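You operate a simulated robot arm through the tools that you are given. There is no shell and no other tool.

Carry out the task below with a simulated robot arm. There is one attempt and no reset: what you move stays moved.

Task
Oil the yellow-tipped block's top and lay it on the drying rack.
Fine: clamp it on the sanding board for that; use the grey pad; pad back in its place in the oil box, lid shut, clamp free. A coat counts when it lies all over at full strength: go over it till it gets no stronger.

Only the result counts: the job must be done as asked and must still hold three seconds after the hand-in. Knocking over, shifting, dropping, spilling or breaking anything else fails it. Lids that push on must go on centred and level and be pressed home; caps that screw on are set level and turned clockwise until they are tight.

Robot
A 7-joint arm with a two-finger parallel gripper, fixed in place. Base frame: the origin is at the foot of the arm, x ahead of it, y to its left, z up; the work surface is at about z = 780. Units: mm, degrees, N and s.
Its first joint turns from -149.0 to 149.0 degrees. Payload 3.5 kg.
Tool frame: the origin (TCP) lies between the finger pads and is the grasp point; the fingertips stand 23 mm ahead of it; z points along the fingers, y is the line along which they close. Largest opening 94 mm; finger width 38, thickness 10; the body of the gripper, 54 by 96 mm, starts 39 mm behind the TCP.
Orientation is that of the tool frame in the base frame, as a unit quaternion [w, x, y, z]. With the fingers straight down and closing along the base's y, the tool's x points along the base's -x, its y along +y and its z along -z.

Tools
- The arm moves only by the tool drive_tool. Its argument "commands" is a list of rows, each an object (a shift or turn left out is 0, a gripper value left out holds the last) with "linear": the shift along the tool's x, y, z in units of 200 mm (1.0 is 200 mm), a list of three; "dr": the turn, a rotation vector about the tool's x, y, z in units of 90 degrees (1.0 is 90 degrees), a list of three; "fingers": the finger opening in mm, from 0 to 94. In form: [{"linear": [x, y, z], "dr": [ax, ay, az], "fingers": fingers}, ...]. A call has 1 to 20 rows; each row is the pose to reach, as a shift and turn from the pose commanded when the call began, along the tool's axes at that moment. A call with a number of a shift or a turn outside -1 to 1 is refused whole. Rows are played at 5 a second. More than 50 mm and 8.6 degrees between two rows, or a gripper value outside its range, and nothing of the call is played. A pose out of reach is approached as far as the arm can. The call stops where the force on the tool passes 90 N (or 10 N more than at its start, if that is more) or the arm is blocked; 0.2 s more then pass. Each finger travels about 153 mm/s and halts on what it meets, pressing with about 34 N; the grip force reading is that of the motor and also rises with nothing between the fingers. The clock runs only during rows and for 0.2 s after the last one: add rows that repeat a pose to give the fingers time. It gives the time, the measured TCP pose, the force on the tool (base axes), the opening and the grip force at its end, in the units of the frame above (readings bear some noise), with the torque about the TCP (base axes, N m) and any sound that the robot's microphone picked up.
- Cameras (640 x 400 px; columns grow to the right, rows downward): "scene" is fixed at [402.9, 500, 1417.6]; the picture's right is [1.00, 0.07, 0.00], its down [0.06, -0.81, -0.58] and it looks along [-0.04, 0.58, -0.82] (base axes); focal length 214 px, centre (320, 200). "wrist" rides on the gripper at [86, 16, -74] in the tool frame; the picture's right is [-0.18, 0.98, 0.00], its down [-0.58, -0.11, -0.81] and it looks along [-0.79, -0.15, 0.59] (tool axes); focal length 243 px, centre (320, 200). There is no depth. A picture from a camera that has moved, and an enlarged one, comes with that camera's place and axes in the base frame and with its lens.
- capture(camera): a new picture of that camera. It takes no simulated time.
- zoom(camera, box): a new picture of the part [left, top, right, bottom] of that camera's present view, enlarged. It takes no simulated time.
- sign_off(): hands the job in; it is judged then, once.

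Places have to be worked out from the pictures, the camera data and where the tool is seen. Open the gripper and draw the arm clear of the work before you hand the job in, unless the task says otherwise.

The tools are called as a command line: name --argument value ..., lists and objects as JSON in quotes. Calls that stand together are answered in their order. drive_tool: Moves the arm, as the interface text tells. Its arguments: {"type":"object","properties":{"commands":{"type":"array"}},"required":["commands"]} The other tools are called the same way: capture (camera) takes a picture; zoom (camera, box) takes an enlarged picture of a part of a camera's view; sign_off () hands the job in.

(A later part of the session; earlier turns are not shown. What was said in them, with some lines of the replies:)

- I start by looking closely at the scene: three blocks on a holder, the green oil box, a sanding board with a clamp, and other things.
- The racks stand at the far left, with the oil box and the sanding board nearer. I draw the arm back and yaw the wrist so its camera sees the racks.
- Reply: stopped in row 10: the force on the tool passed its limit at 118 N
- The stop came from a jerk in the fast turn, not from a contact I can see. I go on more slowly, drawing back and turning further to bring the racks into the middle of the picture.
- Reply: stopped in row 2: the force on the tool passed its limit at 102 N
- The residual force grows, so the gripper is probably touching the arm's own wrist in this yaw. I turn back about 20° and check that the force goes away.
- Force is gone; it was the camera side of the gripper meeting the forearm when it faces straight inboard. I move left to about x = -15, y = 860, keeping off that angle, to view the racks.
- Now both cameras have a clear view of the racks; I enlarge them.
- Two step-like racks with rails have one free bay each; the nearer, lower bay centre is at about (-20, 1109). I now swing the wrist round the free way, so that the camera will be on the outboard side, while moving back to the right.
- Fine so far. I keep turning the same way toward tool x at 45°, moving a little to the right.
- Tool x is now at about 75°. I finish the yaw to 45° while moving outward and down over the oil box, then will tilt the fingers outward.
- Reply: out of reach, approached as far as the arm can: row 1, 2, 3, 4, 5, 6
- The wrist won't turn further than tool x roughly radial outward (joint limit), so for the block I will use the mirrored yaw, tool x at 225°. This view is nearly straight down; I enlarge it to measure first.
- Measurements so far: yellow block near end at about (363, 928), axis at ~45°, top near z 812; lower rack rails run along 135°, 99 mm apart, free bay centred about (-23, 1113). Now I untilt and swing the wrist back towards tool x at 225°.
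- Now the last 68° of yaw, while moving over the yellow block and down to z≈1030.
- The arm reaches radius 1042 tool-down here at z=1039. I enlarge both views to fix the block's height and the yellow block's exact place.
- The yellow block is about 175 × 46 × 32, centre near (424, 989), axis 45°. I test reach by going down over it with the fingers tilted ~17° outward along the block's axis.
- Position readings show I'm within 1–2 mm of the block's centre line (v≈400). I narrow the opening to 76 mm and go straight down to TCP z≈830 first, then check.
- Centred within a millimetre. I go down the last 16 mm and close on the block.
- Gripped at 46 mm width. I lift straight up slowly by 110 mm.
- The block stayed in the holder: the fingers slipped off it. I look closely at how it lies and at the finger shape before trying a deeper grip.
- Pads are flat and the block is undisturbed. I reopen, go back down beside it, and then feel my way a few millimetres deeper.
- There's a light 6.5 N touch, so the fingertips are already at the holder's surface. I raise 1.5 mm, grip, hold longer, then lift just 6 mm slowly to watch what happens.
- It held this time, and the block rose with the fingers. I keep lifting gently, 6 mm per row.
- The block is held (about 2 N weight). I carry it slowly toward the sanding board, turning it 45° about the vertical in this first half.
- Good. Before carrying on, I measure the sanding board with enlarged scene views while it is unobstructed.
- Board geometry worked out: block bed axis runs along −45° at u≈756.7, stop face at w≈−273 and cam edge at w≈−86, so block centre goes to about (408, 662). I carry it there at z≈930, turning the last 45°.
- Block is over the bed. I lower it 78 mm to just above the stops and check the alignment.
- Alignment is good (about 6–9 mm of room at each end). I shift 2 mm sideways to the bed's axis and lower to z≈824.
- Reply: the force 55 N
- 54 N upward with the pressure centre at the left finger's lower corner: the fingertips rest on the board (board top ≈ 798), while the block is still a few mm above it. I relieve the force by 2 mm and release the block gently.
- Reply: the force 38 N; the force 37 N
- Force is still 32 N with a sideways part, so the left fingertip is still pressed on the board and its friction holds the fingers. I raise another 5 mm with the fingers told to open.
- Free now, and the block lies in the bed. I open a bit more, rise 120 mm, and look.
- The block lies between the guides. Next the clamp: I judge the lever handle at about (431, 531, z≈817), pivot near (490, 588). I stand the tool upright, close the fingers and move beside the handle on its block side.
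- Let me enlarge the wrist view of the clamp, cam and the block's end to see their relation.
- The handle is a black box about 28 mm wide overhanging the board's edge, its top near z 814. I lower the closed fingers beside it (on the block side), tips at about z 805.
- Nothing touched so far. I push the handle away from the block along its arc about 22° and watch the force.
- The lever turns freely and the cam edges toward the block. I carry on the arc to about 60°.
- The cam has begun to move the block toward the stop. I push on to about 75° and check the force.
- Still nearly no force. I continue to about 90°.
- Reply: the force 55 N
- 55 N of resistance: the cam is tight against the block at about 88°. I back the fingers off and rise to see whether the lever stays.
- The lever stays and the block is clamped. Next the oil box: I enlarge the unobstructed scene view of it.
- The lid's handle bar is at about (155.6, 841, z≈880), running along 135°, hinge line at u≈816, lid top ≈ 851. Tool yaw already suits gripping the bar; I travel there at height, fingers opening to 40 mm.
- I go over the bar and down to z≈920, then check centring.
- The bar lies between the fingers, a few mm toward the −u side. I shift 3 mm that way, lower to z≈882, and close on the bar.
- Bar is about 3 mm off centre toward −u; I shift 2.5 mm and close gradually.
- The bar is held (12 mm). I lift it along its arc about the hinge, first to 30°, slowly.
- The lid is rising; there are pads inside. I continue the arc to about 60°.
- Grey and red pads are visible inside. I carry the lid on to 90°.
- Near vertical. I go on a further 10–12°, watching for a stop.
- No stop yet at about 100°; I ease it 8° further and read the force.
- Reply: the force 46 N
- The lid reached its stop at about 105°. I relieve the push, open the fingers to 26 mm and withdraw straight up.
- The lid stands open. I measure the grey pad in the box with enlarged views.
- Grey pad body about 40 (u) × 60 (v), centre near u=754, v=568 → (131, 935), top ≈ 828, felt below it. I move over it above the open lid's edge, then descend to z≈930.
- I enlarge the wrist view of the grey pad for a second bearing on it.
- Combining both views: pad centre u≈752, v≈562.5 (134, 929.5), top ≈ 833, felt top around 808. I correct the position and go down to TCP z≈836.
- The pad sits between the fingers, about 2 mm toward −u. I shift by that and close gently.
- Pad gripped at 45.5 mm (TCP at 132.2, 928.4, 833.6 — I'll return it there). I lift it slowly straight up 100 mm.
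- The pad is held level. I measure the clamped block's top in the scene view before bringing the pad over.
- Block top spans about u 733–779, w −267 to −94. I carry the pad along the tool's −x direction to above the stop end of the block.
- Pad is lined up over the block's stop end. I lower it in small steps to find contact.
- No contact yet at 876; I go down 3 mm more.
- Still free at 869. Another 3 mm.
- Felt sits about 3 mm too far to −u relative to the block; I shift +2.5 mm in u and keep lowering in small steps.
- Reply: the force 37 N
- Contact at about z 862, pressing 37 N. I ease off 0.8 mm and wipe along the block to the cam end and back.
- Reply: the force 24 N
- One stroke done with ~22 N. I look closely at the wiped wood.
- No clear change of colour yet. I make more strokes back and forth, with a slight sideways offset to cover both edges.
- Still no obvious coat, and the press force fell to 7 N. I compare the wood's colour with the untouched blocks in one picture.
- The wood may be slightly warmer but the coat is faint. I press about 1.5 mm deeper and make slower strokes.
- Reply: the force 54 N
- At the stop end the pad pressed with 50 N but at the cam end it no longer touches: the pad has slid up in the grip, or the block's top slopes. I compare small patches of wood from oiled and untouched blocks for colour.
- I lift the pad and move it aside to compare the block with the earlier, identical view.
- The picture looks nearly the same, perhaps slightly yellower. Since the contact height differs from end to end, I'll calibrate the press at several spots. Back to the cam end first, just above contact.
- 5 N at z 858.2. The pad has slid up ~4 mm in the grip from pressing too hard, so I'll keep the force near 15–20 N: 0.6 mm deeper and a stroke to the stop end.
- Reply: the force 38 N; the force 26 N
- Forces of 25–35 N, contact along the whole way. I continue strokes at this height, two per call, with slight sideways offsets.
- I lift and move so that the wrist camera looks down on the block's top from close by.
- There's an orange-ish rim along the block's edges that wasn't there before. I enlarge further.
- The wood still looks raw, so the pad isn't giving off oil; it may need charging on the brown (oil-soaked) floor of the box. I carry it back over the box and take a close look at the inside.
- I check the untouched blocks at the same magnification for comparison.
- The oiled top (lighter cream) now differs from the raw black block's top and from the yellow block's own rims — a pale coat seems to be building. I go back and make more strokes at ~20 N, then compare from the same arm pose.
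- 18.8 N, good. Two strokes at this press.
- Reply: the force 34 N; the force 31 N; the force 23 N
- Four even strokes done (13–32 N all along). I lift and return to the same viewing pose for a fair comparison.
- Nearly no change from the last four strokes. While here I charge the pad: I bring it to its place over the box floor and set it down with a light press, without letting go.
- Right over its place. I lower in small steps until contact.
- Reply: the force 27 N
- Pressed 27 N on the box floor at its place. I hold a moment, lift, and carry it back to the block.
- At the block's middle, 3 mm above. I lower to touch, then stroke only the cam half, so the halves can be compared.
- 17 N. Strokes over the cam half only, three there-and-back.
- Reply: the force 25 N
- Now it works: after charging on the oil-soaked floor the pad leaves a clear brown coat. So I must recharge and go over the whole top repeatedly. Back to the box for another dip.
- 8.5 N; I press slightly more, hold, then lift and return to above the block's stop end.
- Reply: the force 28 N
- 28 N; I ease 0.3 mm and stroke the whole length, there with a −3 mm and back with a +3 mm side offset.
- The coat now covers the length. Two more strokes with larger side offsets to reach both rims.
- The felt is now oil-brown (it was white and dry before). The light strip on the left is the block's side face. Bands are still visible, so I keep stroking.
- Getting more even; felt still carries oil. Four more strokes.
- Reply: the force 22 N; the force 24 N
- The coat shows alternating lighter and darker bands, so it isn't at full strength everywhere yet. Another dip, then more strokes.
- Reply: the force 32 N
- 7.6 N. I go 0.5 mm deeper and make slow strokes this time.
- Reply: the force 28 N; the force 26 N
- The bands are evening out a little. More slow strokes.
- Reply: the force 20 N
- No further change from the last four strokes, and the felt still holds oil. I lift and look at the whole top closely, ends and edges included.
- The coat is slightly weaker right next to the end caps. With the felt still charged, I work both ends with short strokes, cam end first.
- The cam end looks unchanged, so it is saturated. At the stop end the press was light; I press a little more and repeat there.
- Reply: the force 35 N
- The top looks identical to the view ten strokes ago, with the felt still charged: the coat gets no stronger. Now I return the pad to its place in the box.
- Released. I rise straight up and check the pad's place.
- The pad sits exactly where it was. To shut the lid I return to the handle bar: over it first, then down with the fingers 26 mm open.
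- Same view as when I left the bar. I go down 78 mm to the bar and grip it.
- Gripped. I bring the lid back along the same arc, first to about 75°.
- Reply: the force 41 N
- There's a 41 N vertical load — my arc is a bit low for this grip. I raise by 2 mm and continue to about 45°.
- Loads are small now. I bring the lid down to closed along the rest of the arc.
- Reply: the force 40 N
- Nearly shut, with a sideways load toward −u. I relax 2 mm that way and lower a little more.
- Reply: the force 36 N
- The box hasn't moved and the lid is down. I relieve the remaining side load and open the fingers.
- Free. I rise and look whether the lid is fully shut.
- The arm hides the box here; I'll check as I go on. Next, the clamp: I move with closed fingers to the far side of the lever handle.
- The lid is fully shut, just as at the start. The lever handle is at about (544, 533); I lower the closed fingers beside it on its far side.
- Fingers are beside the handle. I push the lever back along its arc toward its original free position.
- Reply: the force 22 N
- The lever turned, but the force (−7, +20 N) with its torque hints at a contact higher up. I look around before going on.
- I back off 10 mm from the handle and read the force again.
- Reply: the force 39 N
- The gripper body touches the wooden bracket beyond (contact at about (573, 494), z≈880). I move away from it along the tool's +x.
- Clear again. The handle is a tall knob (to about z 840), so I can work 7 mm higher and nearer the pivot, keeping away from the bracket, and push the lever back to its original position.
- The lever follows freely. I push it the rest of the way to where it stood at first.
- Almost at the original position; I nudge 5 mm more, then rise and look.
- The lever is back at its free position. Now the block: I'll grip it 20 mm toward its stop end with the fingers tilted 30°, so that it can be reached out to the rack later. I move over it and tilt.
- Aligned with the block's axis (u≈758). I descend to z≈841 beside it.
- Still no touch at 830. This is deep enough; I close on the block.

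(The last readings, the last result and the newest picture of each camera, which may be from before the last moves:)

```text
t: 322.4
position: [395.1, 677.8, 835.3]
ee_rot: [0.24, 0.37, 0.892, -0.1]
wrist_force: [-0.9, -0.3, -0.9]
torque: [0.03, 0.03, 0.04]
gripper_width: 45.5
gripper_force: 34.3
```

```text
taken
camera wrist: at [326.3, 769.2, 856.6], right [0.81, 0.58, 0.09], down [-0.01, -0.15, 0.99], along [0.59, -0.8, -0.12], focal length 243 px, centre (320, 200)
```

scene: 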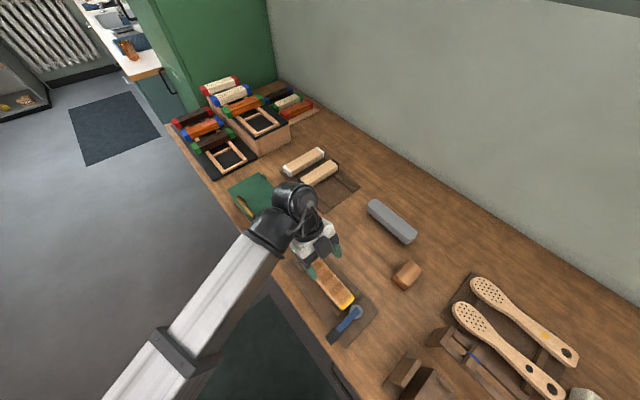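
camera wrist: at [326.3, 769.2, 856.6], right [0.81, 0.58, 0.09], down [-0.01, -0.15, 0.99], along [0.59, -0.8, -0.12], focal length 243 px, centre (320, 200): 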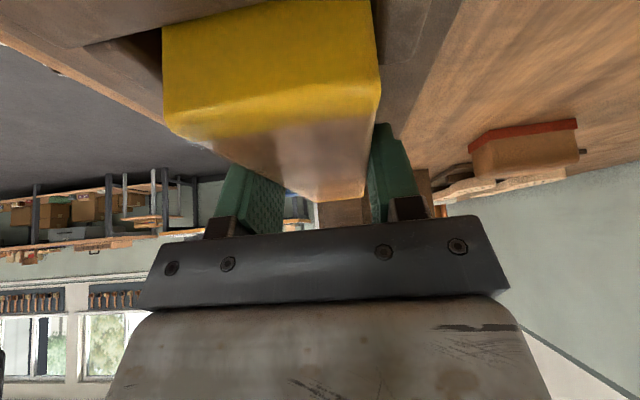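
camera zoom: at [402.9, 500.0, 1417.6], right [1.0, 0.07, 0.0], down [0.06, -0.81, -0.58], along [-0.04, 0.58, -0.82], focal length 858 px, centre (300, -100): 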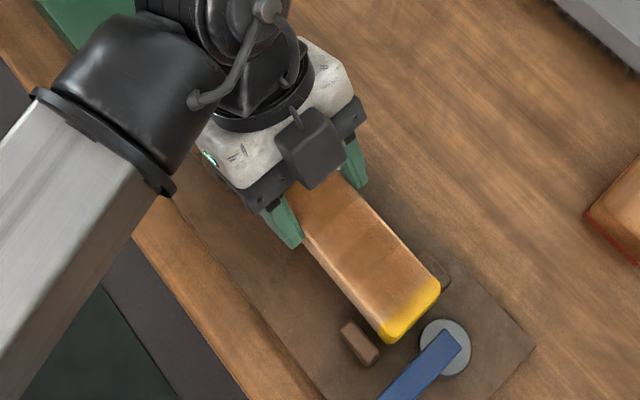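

The block is rising with the fingers. I lift slowly another 110 mm.

drive_tool --commands '[{"linear": [-0.008, 0, -0.013], "fingers": 0}, {"linear": [-0.02, 0, -0.035], "fingers": 0}, {"linear": [-0.035, 0, -0.06], "fingers": 0}, {"linear": [-0.052, 0, -0.09], "fingers": 0}, {"linear": [-0.069, 0, -0.12], "fingers": 0}, {"linear": [-0.087, 0, -0.15], "fingers": 0}, {"linear": [-0.104, 0, -0.18], "fingers": 0}, {"linear": [-0.121, 0, -0.21], "fingers": 0}, {"linear": [-0.139, 0, -0.24], "fingers": 0}, {"linear": [-0.156, 0, -0.27], "fingers": 0}, {"linear": [-0.173, 0, -0.3], "fingers": 0}, {"linear": [-0.191, 0, -0.33], "fingers": 0}, {"linear": [-0.208, 0, -0.36], "fingers": 0}, {"linear": [-0.225, 0, -0.39], "fingers": 0}, {"linear": [-0.243, 0, -0.42], "fingers": 0}, {"linear": [-0.258, 0, -0.447], "fingers": 0}, {"linear": [-0.27, 0, -0.466], "fingers": 0}, {"linear": [-0.275, 0, -0.475], "fingers": 0}]'

capture --camera "wrist"

capture --camera "scene"

```text
t: 326.2
position: [394.3, 677.8, 946.0]
ee_rot: [0.24, 0.369, 0.892, -0.098]
wrist_force: [0.4, 0.1, -2.3]
torque: [0.04, 0.02, -0.04]
gripper_width: 45.6
gripper_force: 33.9
```

```text
taken
camera wrist: at [326.7, 769.6, 966.4], right [0.81, 0.58, 0.09], down [-0.01, -0.15, 0.99], along [0.59, -0.8, -0.11], focal length 243 px, centre (320, 200)
```

wrist: 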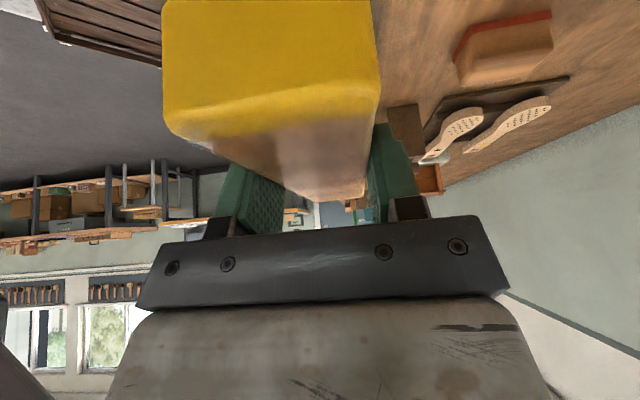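

```text
taken
```

scene: 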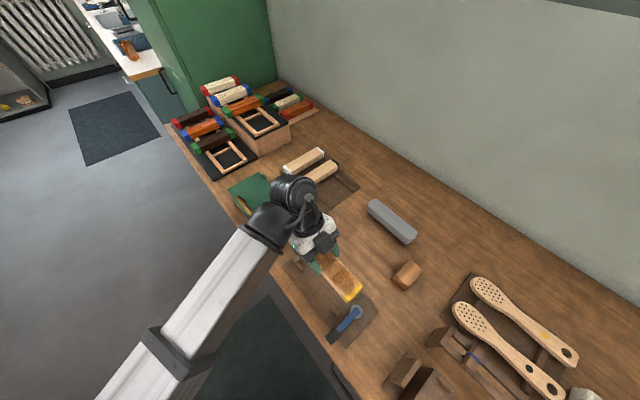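

The block is held level, top side up. I carry it slowly up and to the left, turning +30° in this leg.

drive_tool --commands '[{"linear": [0.0135, -0.0021, -0.0119], "dr": [-0.0033, 0, -0.0058], "fingers": 0}, {"linear": [0.0406, -0.0063, -0.0356], "dr": [-0.01, 0, -0.0173], "fingers": 0}, {"linear": [0.0744, -0.0116, -0.0652], "dr": [-0.0183, 0, -0.0317], "fingers": 0}, {"linear": [0.1149, -0.0179, -0.1008], "dr": [-0.0283, 0, -0.049], "fingers": 0}, {"linear": [0.1555, -0.0242, -0.1364], "dr": [-0.0383, 0, -0.0662], "fingers": 0}, {"linear": [0.196, -0.0305, -0.172], "dr": [-0.0483, 0, -0.0835], "fingers": 0}, {"linear": [0.2434, -0.0378, -0.2135], "dr": [-0.0599, 0, -0.1037], "fingers": 0}, {"linear": [0.2907, -0.0452, -0.255], "dr": [-0.0716, 0, -0.1238], "fingers": 0}, {"linear": [0.338, -0.0525, -0.2965], "dr": [-0.0833, 0, -0.144], "fingers": 0}, {"linear": [0.3853, -0.0599, -0.338], "dr": [-0.0949, 0, -0.1642], "fingers": 0}, {"linear": [0.4326, -0.0672, -0.3795], "dr": [-0.1066, 0, -0.1843], "fingers": 0}, {"linear": [0.48, -0.0746, -0.421], "dr": [-0.1182, 0, -0.2045], "fingers": 0}, {"linear": [0.5273, -0.0819, -0.4625], "dr": [-0.1299, 0, -0.2246], "fingers": 0}, {"linear": [0.5678, -0.0882, -0.4981], "dr": [-0.1399, 0, -0.2419], "fingers": 0}, {"linear": [0.6016, -0.0935, -0.5278], "dr": [-0.1482, 0, -0.2563], "fingers": 0}, {"linear": [0.6354, -0.0987, -0.5574], "dr": [-0.1565, 0, -0.2707], "fingers": 0}, {"linear": [0.6625, -0.1029, -0.5811], "dr": [-0.1632, 0, -0.2822], "fingers": 0}, {"linear": [0.676, -0.105, -0.593], "dr": [-0.1665, 0, -0.288], "fingers": 0}, {"linear": [0.676, -0.105, -0.593], "dr": [-0.1665, 0, -0.288], "fingers": 0}]'

capture --camera "scene"

```text
t: 330.2
position: [253.3, 787.7, 981.6]
ee_rot: [0.256, 0.127, 0.958, -0.034]
wrist_force: [-0.2, -0.1, -1.4]
torque: [0.0, 0.03, 0.01]
gripper_width: 45.7
gripper_force: 33.8
```

```text
taken
```

scene: 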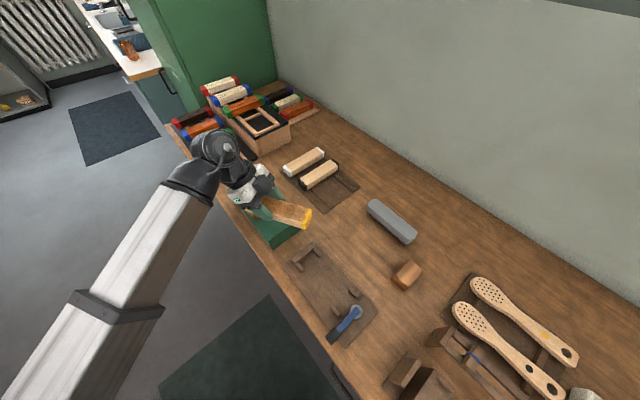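

Good. Next leg: further left and out, another +30°.

drive_tool --commands '[{"linear": [0.0136, 0.0071, -0.0099], "dr": [-0.0033, 0, -0.0058], "fingers": 0}, {"linear": [0.0408, 0.0212, -0.0297], "dr": [-0.01, 0, -0.0173], "fingers": 0}, {"linear": [0.0748, 0.0389, -0.0545], "dr": [-0.0183, 0, -0.0318], "fingers": 0}, {"linear": [0.1156, 0.0602, -0.0842], "dr": [-0.0283, 0, -0.0491], "fingers": 0}, {"linear": [0.1564, 0.0814, -0.114], "dr": [-0.0382, 0, -0.0665], "fingers": 0}, {"linear": [0.1972, 0.1027, -0.1437], "dr": [-0.0482, 0, -0.0838], "fingers": 0}, {"linear": [0.2448, 0.1274, -0.1784], "dr": [-0.0598, 0, -0.104], "fingers": 0}, {"linear": [0.2924, 0.1522, -0.2131], "dr": [-0.0715, 0, -0.1243], "fingers": 0}, {"linear": [0.34, 0.177, -0.2478], "dr": [-0.0831, 0, -0.1445], "fingers": 0}, {"linear": [0.3876, 0.2018, -0.2824], "dr": [-0.0947, 0, -0.1647], "fingers": 0}, {"linear": [0.4352, 0.2266, -0.3171], "dr": [-0.1064, 0, -0.185], "fingers": 0}, {"linear": [0.4828, 0.2513, -0.3518], "dr": [-0.118, 0, -0.2052], "fingers": 0}, {"linear": [0.5304, 0.2761, -0.3865], "dr": [-0.1296, 0, -0.2254], "fingers": 0}, {"linear": [0.5712, 0.2974, -0.4162], "dr": [-0.1396, 0, -0.2428], "fingers": 0}, {"linear": [0.6052, 0.3151, -0.441], "dr": [-0.1479, 0, -0.2572], "fingers": 0}, {"linear": [0.6392, 0.3328, -0.4658], "dr": [-0.1562, 0, -0.2717], "fingers": 0}, {"linear": [0.6664, 0.3469, -0.4856], "dr": [-0.1629, 0, -0.2832], "fingers": 0}, {"linear": [0.68, 0.354, -0.4955], "dr": [-0.1662, 0, -0.289], "fingers": 0}, {"linear": [0.68, 0.354, -0.4955], "dr": [-0.1662, 0, -0.289], "fingers": 0}]'

capture --camera "scene"

```text
t: 334.2
position: [110.9, 899.3, 998.8]
ee_rot: [0.257, -0.126, 0.958, 0.033]
wrist_force: [0.7, 0.3, -1.8]
torque: [-0.02, 0.02, 0.01]
gripper_width: 45.8
gripper_force: 33.9
```

```text
taken
```

scene: 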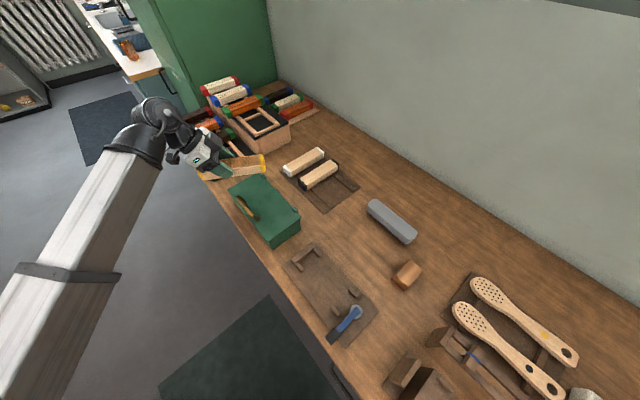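

Good. Next leg brings it over the lower rack at height, turning the last 30°.

drive_tool --commands '[{"linear": [0.0065, 0.0186, -0.0038], "dr": [-0.0033, 0, -0.0058], "fingers": 0}, {"linear": [0.0194, 0.0557, -0.0113], "dr": [-0.01, 0, -0.0173], "fingers": 0}, {"linear": [0.0356, 0.1021, -0.0207], "dr": [-0.0183, 0, -0.0318], "fingers": 0}, {"linear": [0.055, 0.1578, -0.032], "dr": [-0.0284, 0, -0.0491], "fingers": 0}, {"linear": [0.0744, 0.2134, -0.0432], "dr": [-0.0384, 0, -0.0665], "fingers": 0}, {"linear": [0.0938, 0.2691, -0.0545], "dr": [-0.0484, 0, -0.0838], "fingers": 0}, {"linear": [0.1165, 0.3341, -0.0677], "dr": [-0.06, 0, -0.104], "fingers": 0}, {"linear": [0.1391, 0.399, -0.0808], "dr": [-0.0717, 0, -0.1243], "fingers": 0}, {"linear": [0.1618, 0.464, -0.094], "dr": [-0.0834, 0, -0.1445], "fingers": 0}, {"linear": [0.1844, 0.529, -0.1072], "dr": [-0.0951, 0, -0.1647], "fingers": 0}, {"linear": [0.207, 0.5939, -0.1203], "dr": [-0.1068, 0, -0.185], "fingers": 0}, {"linear": [0.2297, 0.6589, -0.1335], "dr": [-0.1184, 0, -0.2052], "fingers": 0}, {"linear": [0.2523, 0.7238, -0.1466], "dr": [-0.1301, 0, -0.2254], "fingers": 0}, {"linear": [0.2717, 0.7795, -0.1579], "dr": [-0.1401, 0, -0.2428], "fingers": 0}, {"linear": [0.2879, 0.8259, -0.1673], "dr": [-0.1485, 0, -0.2572], "fingers": 0}, {"linear": [0.3041, 0.8723, -0.1767], "dr": [-0.1568, 0, -0.2717], "fingers": 0}, {"linear": [0.317, 0.9094, -0.1842], "dr": [-0.1635, 0, -0.2832], "fingers": 0}, {"linear": [0.3235, 0.928, -0.188], "dr": [-0.1668, 0, -0.289], "fingers": 0}, {"linear": [0.3235, 0.928, -0.188], "dr": [-0.1668, 0, -0.289], "fingers": 0}]'

capture --camera "scene"

capture --camera "wrist"

```text
t: 338.2
position: [-9.5, 1058.8, 999.9]
ee_rot: [0.24, -0.37, 0.892, 0.098]
wrist_force: [-0.2, -0.8, -1.0]
torque: [-0.06, 0.02, -0.01]
gripper_width: 45.6
gripper_force: 34.3
```

```text
taken
```

scene: 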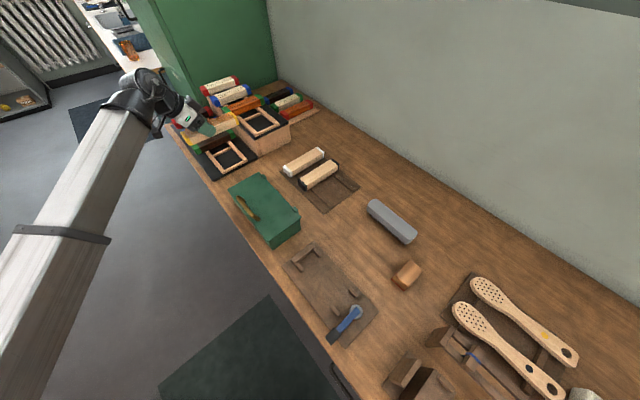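

```text
taken
camera wrist: at [-99.8, 993.0, 1019.8], right [-0.58, 0.81, 0.09], down [0.15, 0.0, 0.99], along [0.8, 0.59, -0.12], focal length 243 px, centre (320, 200)
```

wrist: 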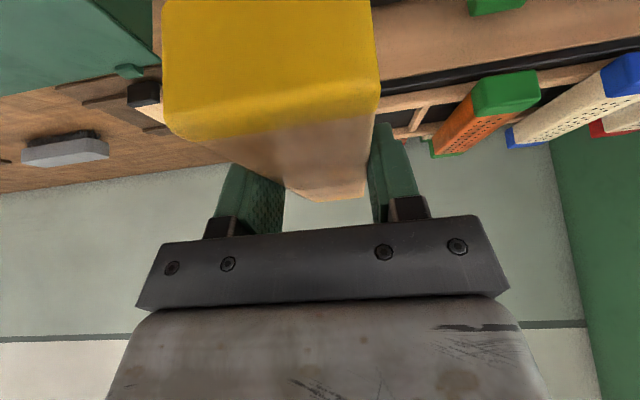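

I'm above the rack. I measure the free bay again in the scene view before lowering.

zoom --camera "scene" --box '[180, 110, 260, 190]'

zoom --camera "scene" --box '[150, 60, 290, 190]'

```text
5.00 times, centred on (220, 150) of scene
camera zoom: at [402.9, 500.0, 1417.6], right [1.0, 0.07, 0.0], down [0.06, -0.81, -0.58], along [-0.04, 0.58, -0.82], focal length 1072 px, centre (820, 450)
```

zoom: 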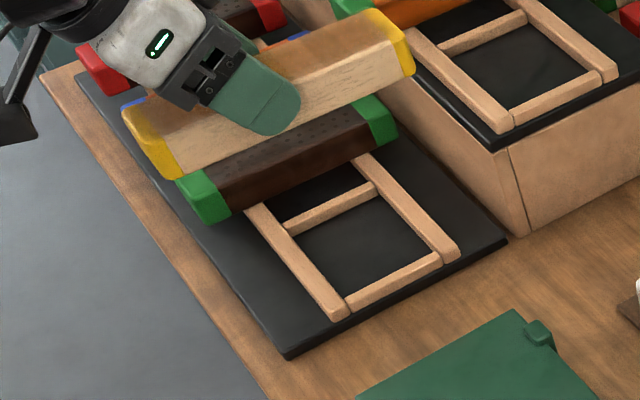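

```text
3.08 times, centred on (220, 125) of scene
camera zoom: at [402.9, 500.0, 1417.6], right [1.0, 0.07, 0.0], down [0.06, -0.81, -0.58], along [-0.04, 0.58, -0.82], focal length 660 px, centre (628, 431)
```

zoom: 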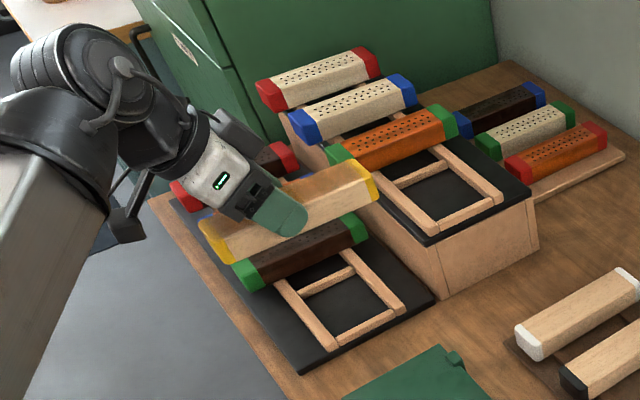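

Rails at u≈727 and 824, bay between v≈750 and 840, rail top z≈800. I aim the block's centre at u≈765, v≈793. First sideways, then down to z≈880.

drive_tool --commands '[{"linear": [-0.003, 0.03, 0.002], "fingers": 0}, {"linear": [-0.008, 0.08, 0.005], "fingers": 0}, {"linear": [-0.014, 0.14, 0.008], "fingers": 0}, {"linear": [-0.019, 0.18, 0.011], "fingers": 0}, {"linear": [-0.02, 0.188, 0.011], "fingers": 0}, {"linear": [-0.005, 0.188, 0.037], "fingers": 0}, {"linear": [0.02, 0.188, 0.08], "fingers": 0}, {"linear": [0.05, 0.188, 0.132], "fingers": 0}, {"linear": [0.08, 0.188, 0.184], "fingers": 0}, {"linear": [0.11, 0.188, 0.236], "fingers": 0}, {"linear": [0.14, 0.188, 0.288], "fingers": 0}, {"linear": [0.17, 0.188, 0.34], "fingers": 0}, {"linear": [0.2, 0.188, 0.392], "fingers": 0}, {"linear": [0.23, 0.188, 0.443], "fingers": 0}, {"linear": [0.255, 0.189, 0.487], "fingers": 0}, {"linear": [0.272, 0.189, 0.516], "fingers": 0}, {"linear": [0.28, 0.189, 0.53], "fingers": 0}, {"linear": [0.28, 0.189, 0.53], "fingers": 0}]'

capture --camera "wrist"

zoom --camera "scene" --box '[180, 100, 270, 190]'

```text
t: 342.0
position: [-32.3, 1088.9, 879.7]
ee_rot: [0.239, -0.369, 0.893, 0.098]
wrist_force: [-0.5, 0.8, -3.0]
torque: [-0.01, 0.03, 0.02]
gripper_width: 45.5
gripper_force: 33.8
```

```text
taken
camera wrist: at [-123.2, 1022.5, 899.5], right [-0.58, 0.81, 0.09], down [0.15, 0.0, 0.99], along [0.8, 0.59, -0.12], focal length 243 px, centre (320, 200)
```

wrist: 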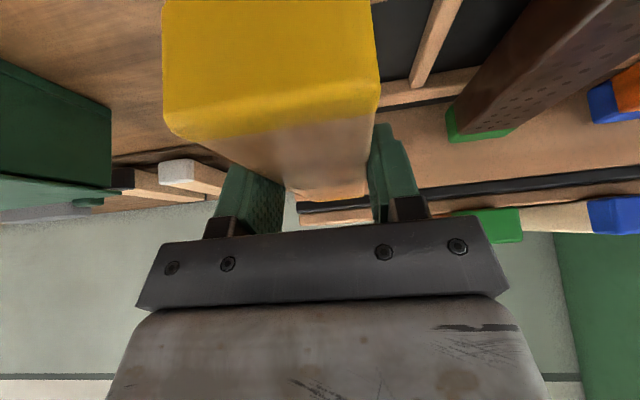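

```text
4.44 times, centred on (225, 145) of scene
camera zoom: at [402.9, 500.0, 1417.6], right [1.0, 0.07, 0.0], down [0.06, -0.81, -0.58], along [-0.04, 0.58, -0.82], focal length 953 px, centre (742, 444)
```

zoom: 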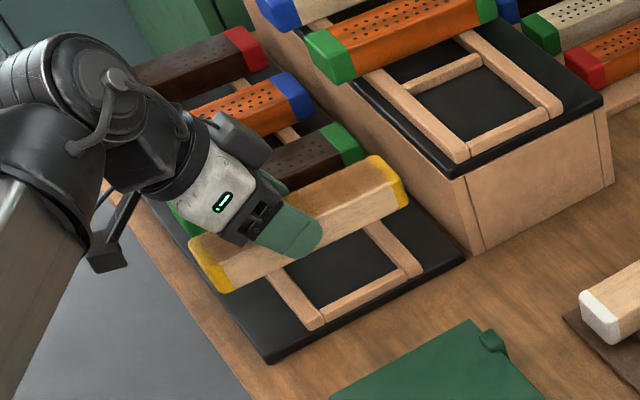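

Reach is fine. I lower 35 mm more.

drive_tool --commands '[{"linear": [0.006, 0, 0.01], "fingers": 0}, {"linear": [0.018, 0, 0.031], "fingers": 0}, {"linear": [0.033, 0, 0.057], "fingers": 0}, {"linear": [0.048, 0, 0.083], "fingers": 0}, {"linear": [0.063, 0, 0.109], "fingers": 0}, {"linear": [0.077, 0, 0.133], "fingers": 0}, {"linear": [0.0876, 0, 0.1515], "fingers": 0}, {"linear": [0.0876, 0, 0.1515], "fingers": 0}]'

zoom --camera "scene" --box '[180, 100, 270, 190]'

capture --camera "wrist"

```text
t: 343.8
position: [-31.4, 1089.5, 843.7]
ee_rot: [0.24, -0.369, 0.892, 0.098]
wrist_force: [0.1, -0.8, -1.3]
torque: [0.0, 0.03, 0.04]
gripper_width: 45.6
gripper_force: 33.7
```

```text
4.44 times, centred on (225, 145) of scene
camera zoom: at [402.9, 500.0, 1417.6], right [1.0, 0.07, 0.0], down [0.06, -0.81, -0.58], along [-0.04, 0.58, -0.82], focal length 953 px, centre (742, 444)
```

zoom: 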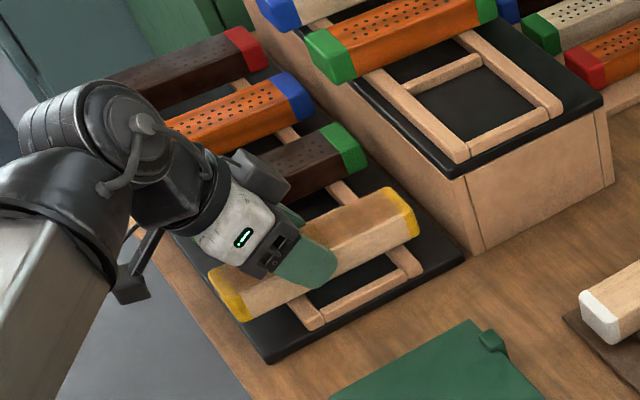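

```text
taken
camera wrist: at [-122.8, 1022.7, 864.3], right [-0.58, 0.81, 0.09], down [0.15, 0.0, 0.99], along [0.8, 0.59, -0.12], focal length 243 px, centre (320, 200)
```

wrist: 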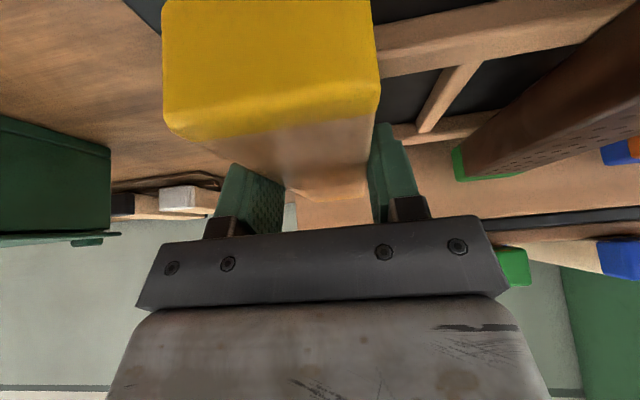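

Well placed between the end bar and the cross bar. Small steps now until it rests on the rails.

drive_tool --commands '[{"linear": [0.006, 0, 0.0108], "fingers": 0}, {"linear": [0.0125, 0, 0.0216], "fingers": 0}, {"linear": [0.02, 0, 0.0346], "fingers": 0}, {"linear": [0.02, 0, 0.0346], "fingers": 0}]'

drive_tool --commands '[{"linear": [0.004, 0, 0.0065], "fingers": 0}, {"linear": [0.0075, 0, 0.013], "fingers": 0}, {"linear": [0.0075, 0, 0.013], "fingers": 0}]'

```text
t: 344.8
position: [-32.0, 1089.6, 838.8]
ee_rot: [0.241, -0.37, 0.892, 0.1]
wrist_force: [-2.3, -1.1, 27.6]
torque: [-0.3, 0.22, -0.05]
gripper_width: 45.7
gripper_force: 34.2
```

```text
t: 345.6
position: [-31.9, 1089.3, 835.2]
ee_rot: [0.24, -0.369, 0.893, 0.099]
wrist_force: [0.3, 3.6, 41.3]
torque: [-0.01, 0.01, -0.03]
gripper_width: 45.6
gripper_force: 34.4
```

The block rests on the rails (contact at about z 839; now 41 N). I relieve 2 mm and open gently.

drive_tool --commands '[{"linear": [-0.0025, 0, -0.0043], "fingers": 0}, {"linear": [-0.005, 0, -0.0087], "fingers": 0}, {"linear": [-0.005, 0, -0.0087], "fingers": 0}]'

drive_tool --commands '[{"linear": [0, 0, 0], "fingers": 45}, {"linear": [0, 0, 0], "fingers": 45.6}, {"linear": [0, 0, 0], "fingers": 46.2}, {"linear": [0, 0, 0], "fingers": 47}, {"linear": [0, 0, 0], "fingers": 50}, {"linear": [0, 0, 0], "fingers": 56}, {"linear": [0, 0, 0], "fingers": 60}, {"linear": [0, 0, 0], "fingers": 60}]'

capture --camera "wrist"

zoom --camera "scene" --box '[180, 100, 270, 190]'

```text
t: 346.4
position: [-31.6, 1088.7, 835.8]
ee_rot: [0.238, -0.37, 0.893, 0.098]
wrist_force: [1.8, 5.4, 20.8]
torque: [0.55, -0.25, 0.19]
gripper_width: 45.6
gripper_force: 34.1
```

```text
t: 348.2
position: [-31.7, 1089.8, 835.9]
ee_rot: [0.24, -0.369, 0.892, 0.099]
wrist_force: [-0.6, 0.2, 0.8]
torque: [0.0, -0.03, 0.0]
gripper_width: 60.1
gripper_force: 0.1
```

```text
taken
camera wrist: at [-123.0, 1022.6, 855.9], right [-0.58, 0.81, 0.09], down [0.15, 0.0, 0.99], along [0.8, 0.59, -0.12], focal length 243 px, centre (320, 200)
```

wrist: 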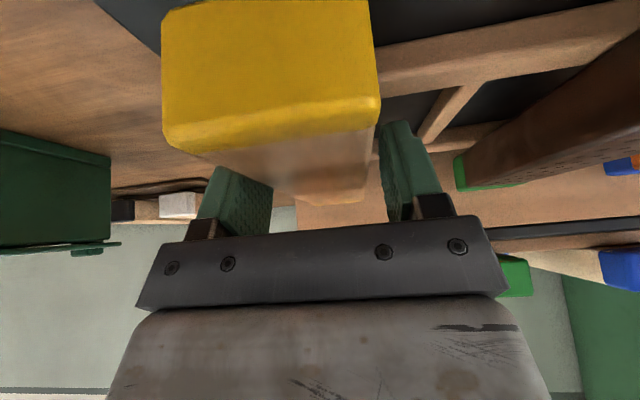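

```text
4.44 times, centred on (225, 145) of scene
camera zoom: at [402.9, 500.0, 1417.6], right [1.0, 0.07, 0.0], down [0.06, -0.81, -0.58], along [-0.04, 0.58, -0.82], focal length 953 px, centre (742, 444)
```

zoom: 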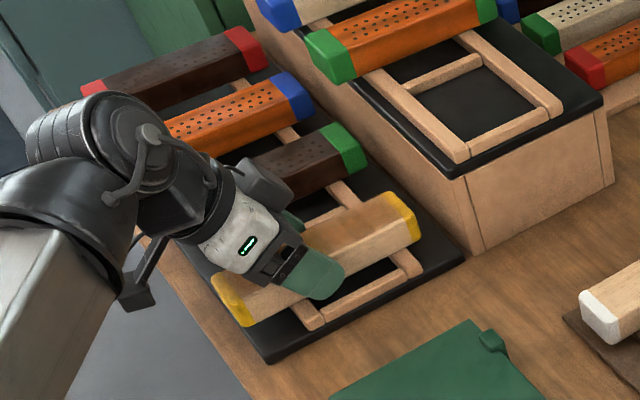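

Released, force zero. I withdraw straight up slowly.

drive_tool --commands '[{"linear": [-0.01, 0, -0.017], "fingers": 62}, {"linear": [-0.03, 0, -0.052], "fingers": 62}, {"linear": [-0.06, 0, -0.104], "fingers": 62}, {"linear": [-0.1, 0, -0.173], "fingers": 62}, {"linear": [-0.15, 0, -0.26], "fingers": 62}, {"linear": [-0.2, 0, -0.346], "fingers": 62}, {"linear": [-0.26, 0, -0.45], "fingers": 62}, {"linear": [-0.32, 0, -0.554], "fingers": 62}, {"linear": [-0.32, 0, -0.554], "fingers": 62}]'

zoom --camera "scene" --box '[170, 90, 270, 190]'

capture --camera "wrist"

```text
t: 350.2
position: [-32.2, 1088.3, 963.9]
ee_rot: [0.239, -0.369, 0.893, 0.098]
wrist_force: [0.2, -0.6, 0.5]
torque: [-0.01, 0.0, 0.0]
gripper_width: 61.9
gripper_force: 0.0
```

```text
4.00 times, centred on (220, 140) of scene
camera zoom: at [402.9, 500.0, 1417.6], right [1.0, 0.07, 0.0], down [0.06, -0.81, -0.58], along [-0.04, 0.58, -0.82], focal length 858 px, centre (720, 440)
```

zoom: 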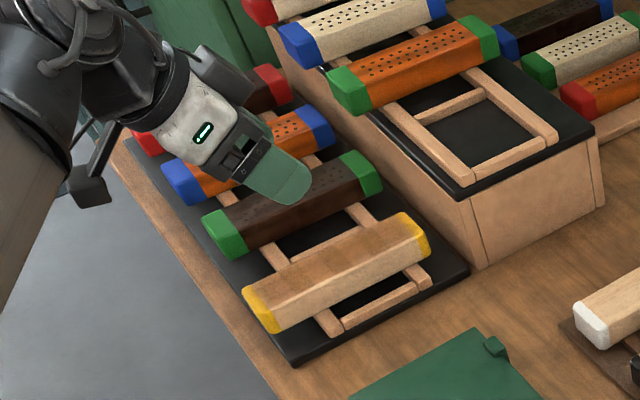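

```text
taken
camera wrist: at [-122.8, 1022.9, 983.5], right [-0.58, 0.81, 0.09], down [0.15, 0.0, 0.99], along [0.8, 0.59, -0.12], focal length 243 px, centre (320, 200)
```

wrist: 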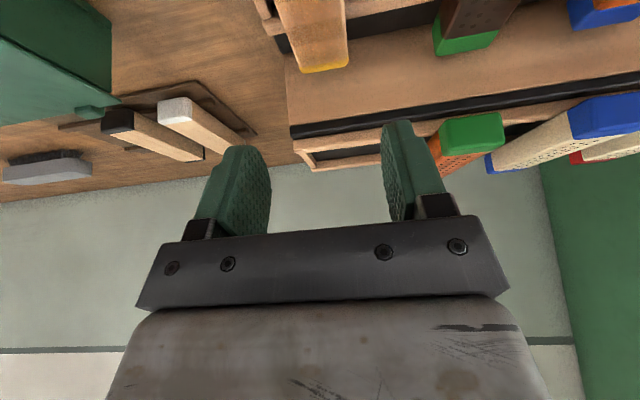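

The block lies square across both rails in the free bay. I move the arm back from the rack and then inspect everything.

drive_tool --commands '[{"linear": [0.05, -0.05, -0.05], "fingers": 62}, {"linear": [0.13, -0.13, -0.13], "fingers": 62}, {"linear": [0.22, -0.22, -0.2], "fingers": 62}, {"linear": [0.32, -0.32, -0.27], "fingers": 62}, {"linear": [0.42, -0.42, -0.34], "fingers": 62}, {"linear": [0.52, -0.52, -0.4], "fingers": 62}, {"linear": [0.6, -0.6, -0.4], "fingers": 62}, {"linear": [0.6, -0.6, -0.4], "fingers": 62}]'

capture --camera "scene"

zoom --camera "scene" --box '[195, 110, 255, 180]'

zoom --camera "scene" --box '[370, 260, 610, 400]'

zoom --camera "scene" --box '[270, 220, 430, 350]'

```text
t: 352.0
position: [-50.4, 903.1, 971.8]
ee_rot: [0.24, -0.369, 0.892, 0.099]
wrist_force: [0.9, -0.4, 0.4]
torque: [0.01, -0.03, -0.01]
gripper_width: 62.1
gripper_force: 0.1
```

```text
taken
```

scene: 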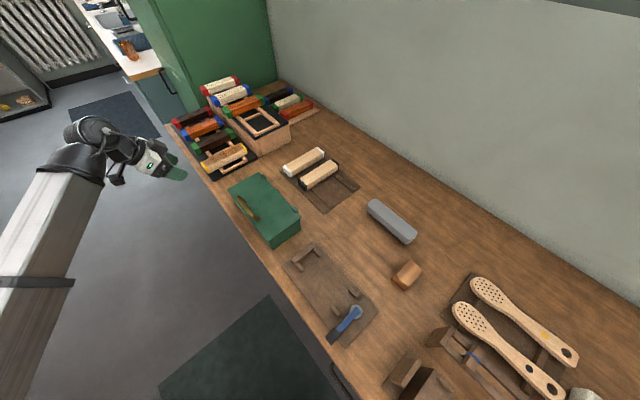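

```text
5.71 times, centred on (225, 145) of scene
camera zoom: at [402.9, 500.0, 1417.6], right [1.0, 0.07, 0.0], down [0.06, -0.81, -0.58], along [-0.04, 0.58, -0.82], focal length 1226 px, centre (863, 514)
```

zoom: 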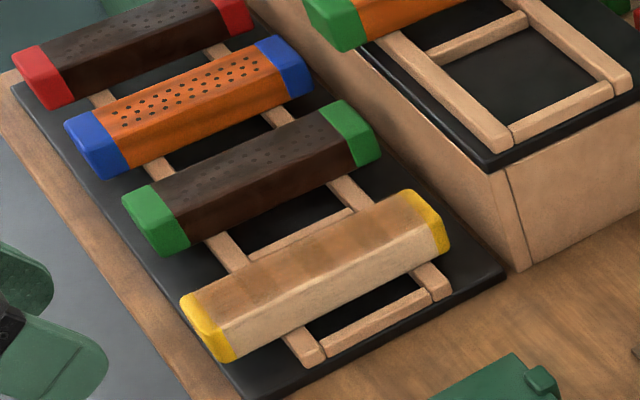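

```text
2.67 times, centred on (490, 330) of scene
camera zoom: at [402.9, 500.0, 1417.6], right [1.0, 0.07, 0.0], down [0.06, -0.81, -0.58], along [-0.04, 0.58, -0.82], focal length 572 px, centre (-133, -147)
```

zoom: 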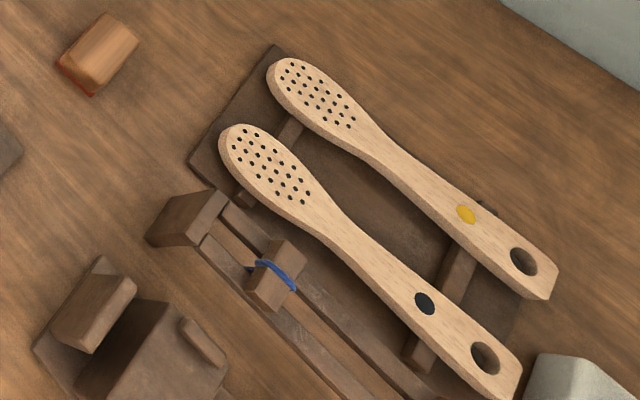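

```text
3.08 times, centred on (350, 285) of scene
camera zoom: at [402.9, 500.0, 1417.6], right [1.0, 0.07, 0.0], down [0.06, -0.81, -0.58], along [-0.04, 0.58, -0.82], focal length 660 px, centre (228, -62)
```

zoom: 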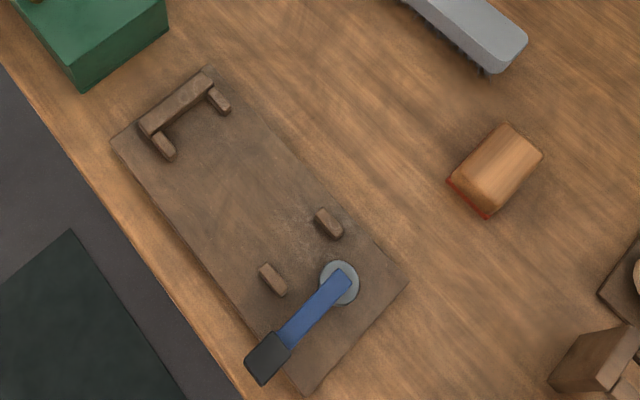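

Everything else stands as at the start, and the clamp is free. I look closely at the coat once more on the block in the rack.

zoom --camera "scene" --box '[208, 136, 248, 166]'

zoom --camera "scene" --box '[213, 145, 233, 160]'

capture --camera "wrist"

```text
13.33 times, centred on (228, 151) of scene
camera zoom: at [402.9, 500.0, 1417.6], right [1.0, 0.07, 0.0], down [0.06, -0.81, -0.58], along [-0.04, 0.58, -0.82], focal length 2860 px, centre (1547, 853)
```

zoom: 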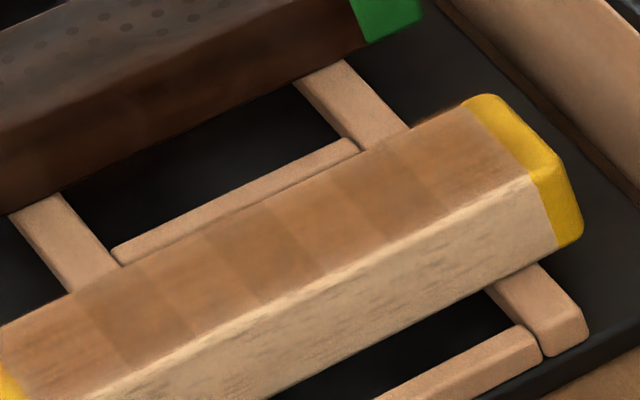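

```text
16.00 times, centred on (223, 152) of scene
camera zoom: at [402.9, 500.0, 1417.6], right [1.0, 0.07, 0.0], down [0.06, -0.81, -0.58], along [-0.04, 0.58, -0.82], focal length 3432 px, centre (1872, 960)
```

zoom: 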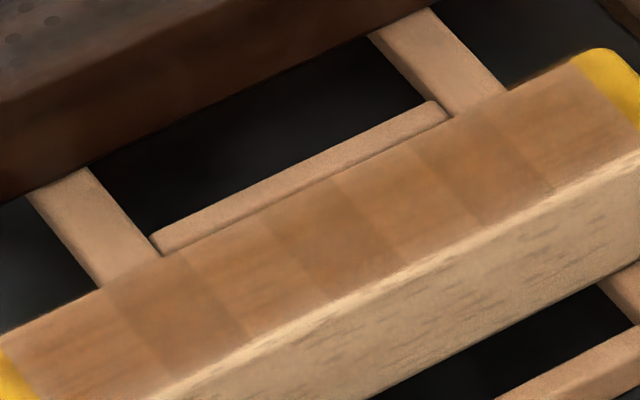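

```text
taken
camera wrist: at [-140.3, 835.9, 993.0], right [-0.58, 0.81, 0.09], down [0.15, 0.0, 0.99], along [0.8, 0.59, -0.12], focal length 243 px, centre (320, 200)
```

wrist: 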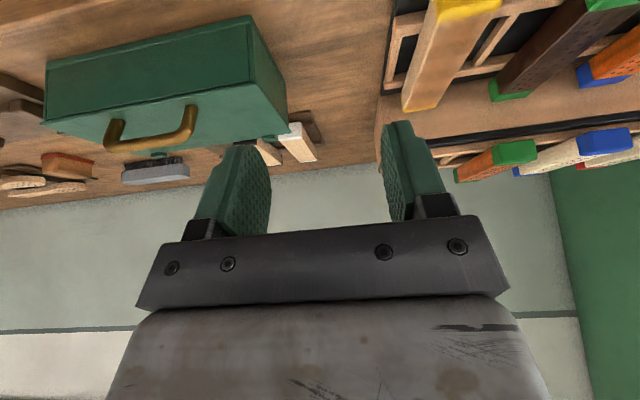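

The coat is even with only the static faint banding seen since it stopped darkening. Lid shut, lever free, all else in place; I draw the arm further back and up, gripper open, before handing in.

drive_tool --commands '[{"linear": [-0.03, -0.03, -0.07], "fingers": 70}, {"linear": [-0.08, -0.06, -0.16], "fingers": 80}, {"linear": [-0.13, -0.1, -0.25], "fingers": 80}, {"linear": [-0.18, -0.14, -0.34], "fingers": 80}, {"linear": [-0.22, -0.16, -0.42], "fingers": 80}, {"linear": [-0.22, -0.16, -0.42], "fingers": 80}, {"linear": [-0.22, -0.16, -0.42], "fingers": 80}, {"linear": [-0.22, -0.16, -0.42], "fingers": 80}]'

capture --camera "scene"

```text
t: 353.8
position: [-30.5, 877.8, 1068.0]
ee_rot: [0.239, -0.37, 0.892, 0.098]
wrist_force: [0.2, -0.5, -0.2]
torque: [0.02, 0.0, 0.0]
gripper_width: 80.1
gripper_force: 0.1
```

```text
taken
```

scene: 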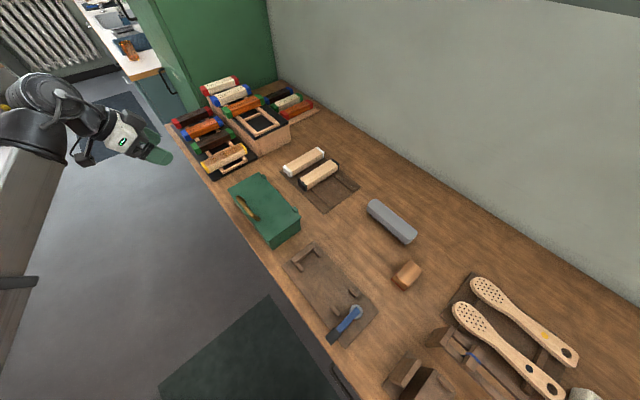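

The arm is clear, the gripper is open and the oiled block lies on the rack. The pad is back in the box, the lid is shut and the clamp is free. I hand the job in.

sign_off

```text
The job is handed in.
```

I oiled the top of the yellow-tipped block and laid it across both rails in the free bay of the lower rack. The grey pad is back in its place, the oil box lid is shut, the clamp lever is free and the arm is clear. I have handed the job in and have no verdict yet.

- **Coat:** The pad was dry at first and left no oil. It only coated once I pressed it on the box's oil-soaked floor. After the second and third dips I went over the whole top until extra strokes made no visible change. Faint lighter and darker bands remain. They did not fade with more strokes, so I took the coat as full, but I could only judge that by eye.
- **Rack:** There are two black racks, each with one free bay. I used the lower, nearer one, because the upper one looked beyond the arm's reach.
- **Bump:** While I was freeing the clamp, the gripper pushed against a wooden bracket past the sanding board with up to about 38 N. In the later pictures the bracket is where it stood at the start.
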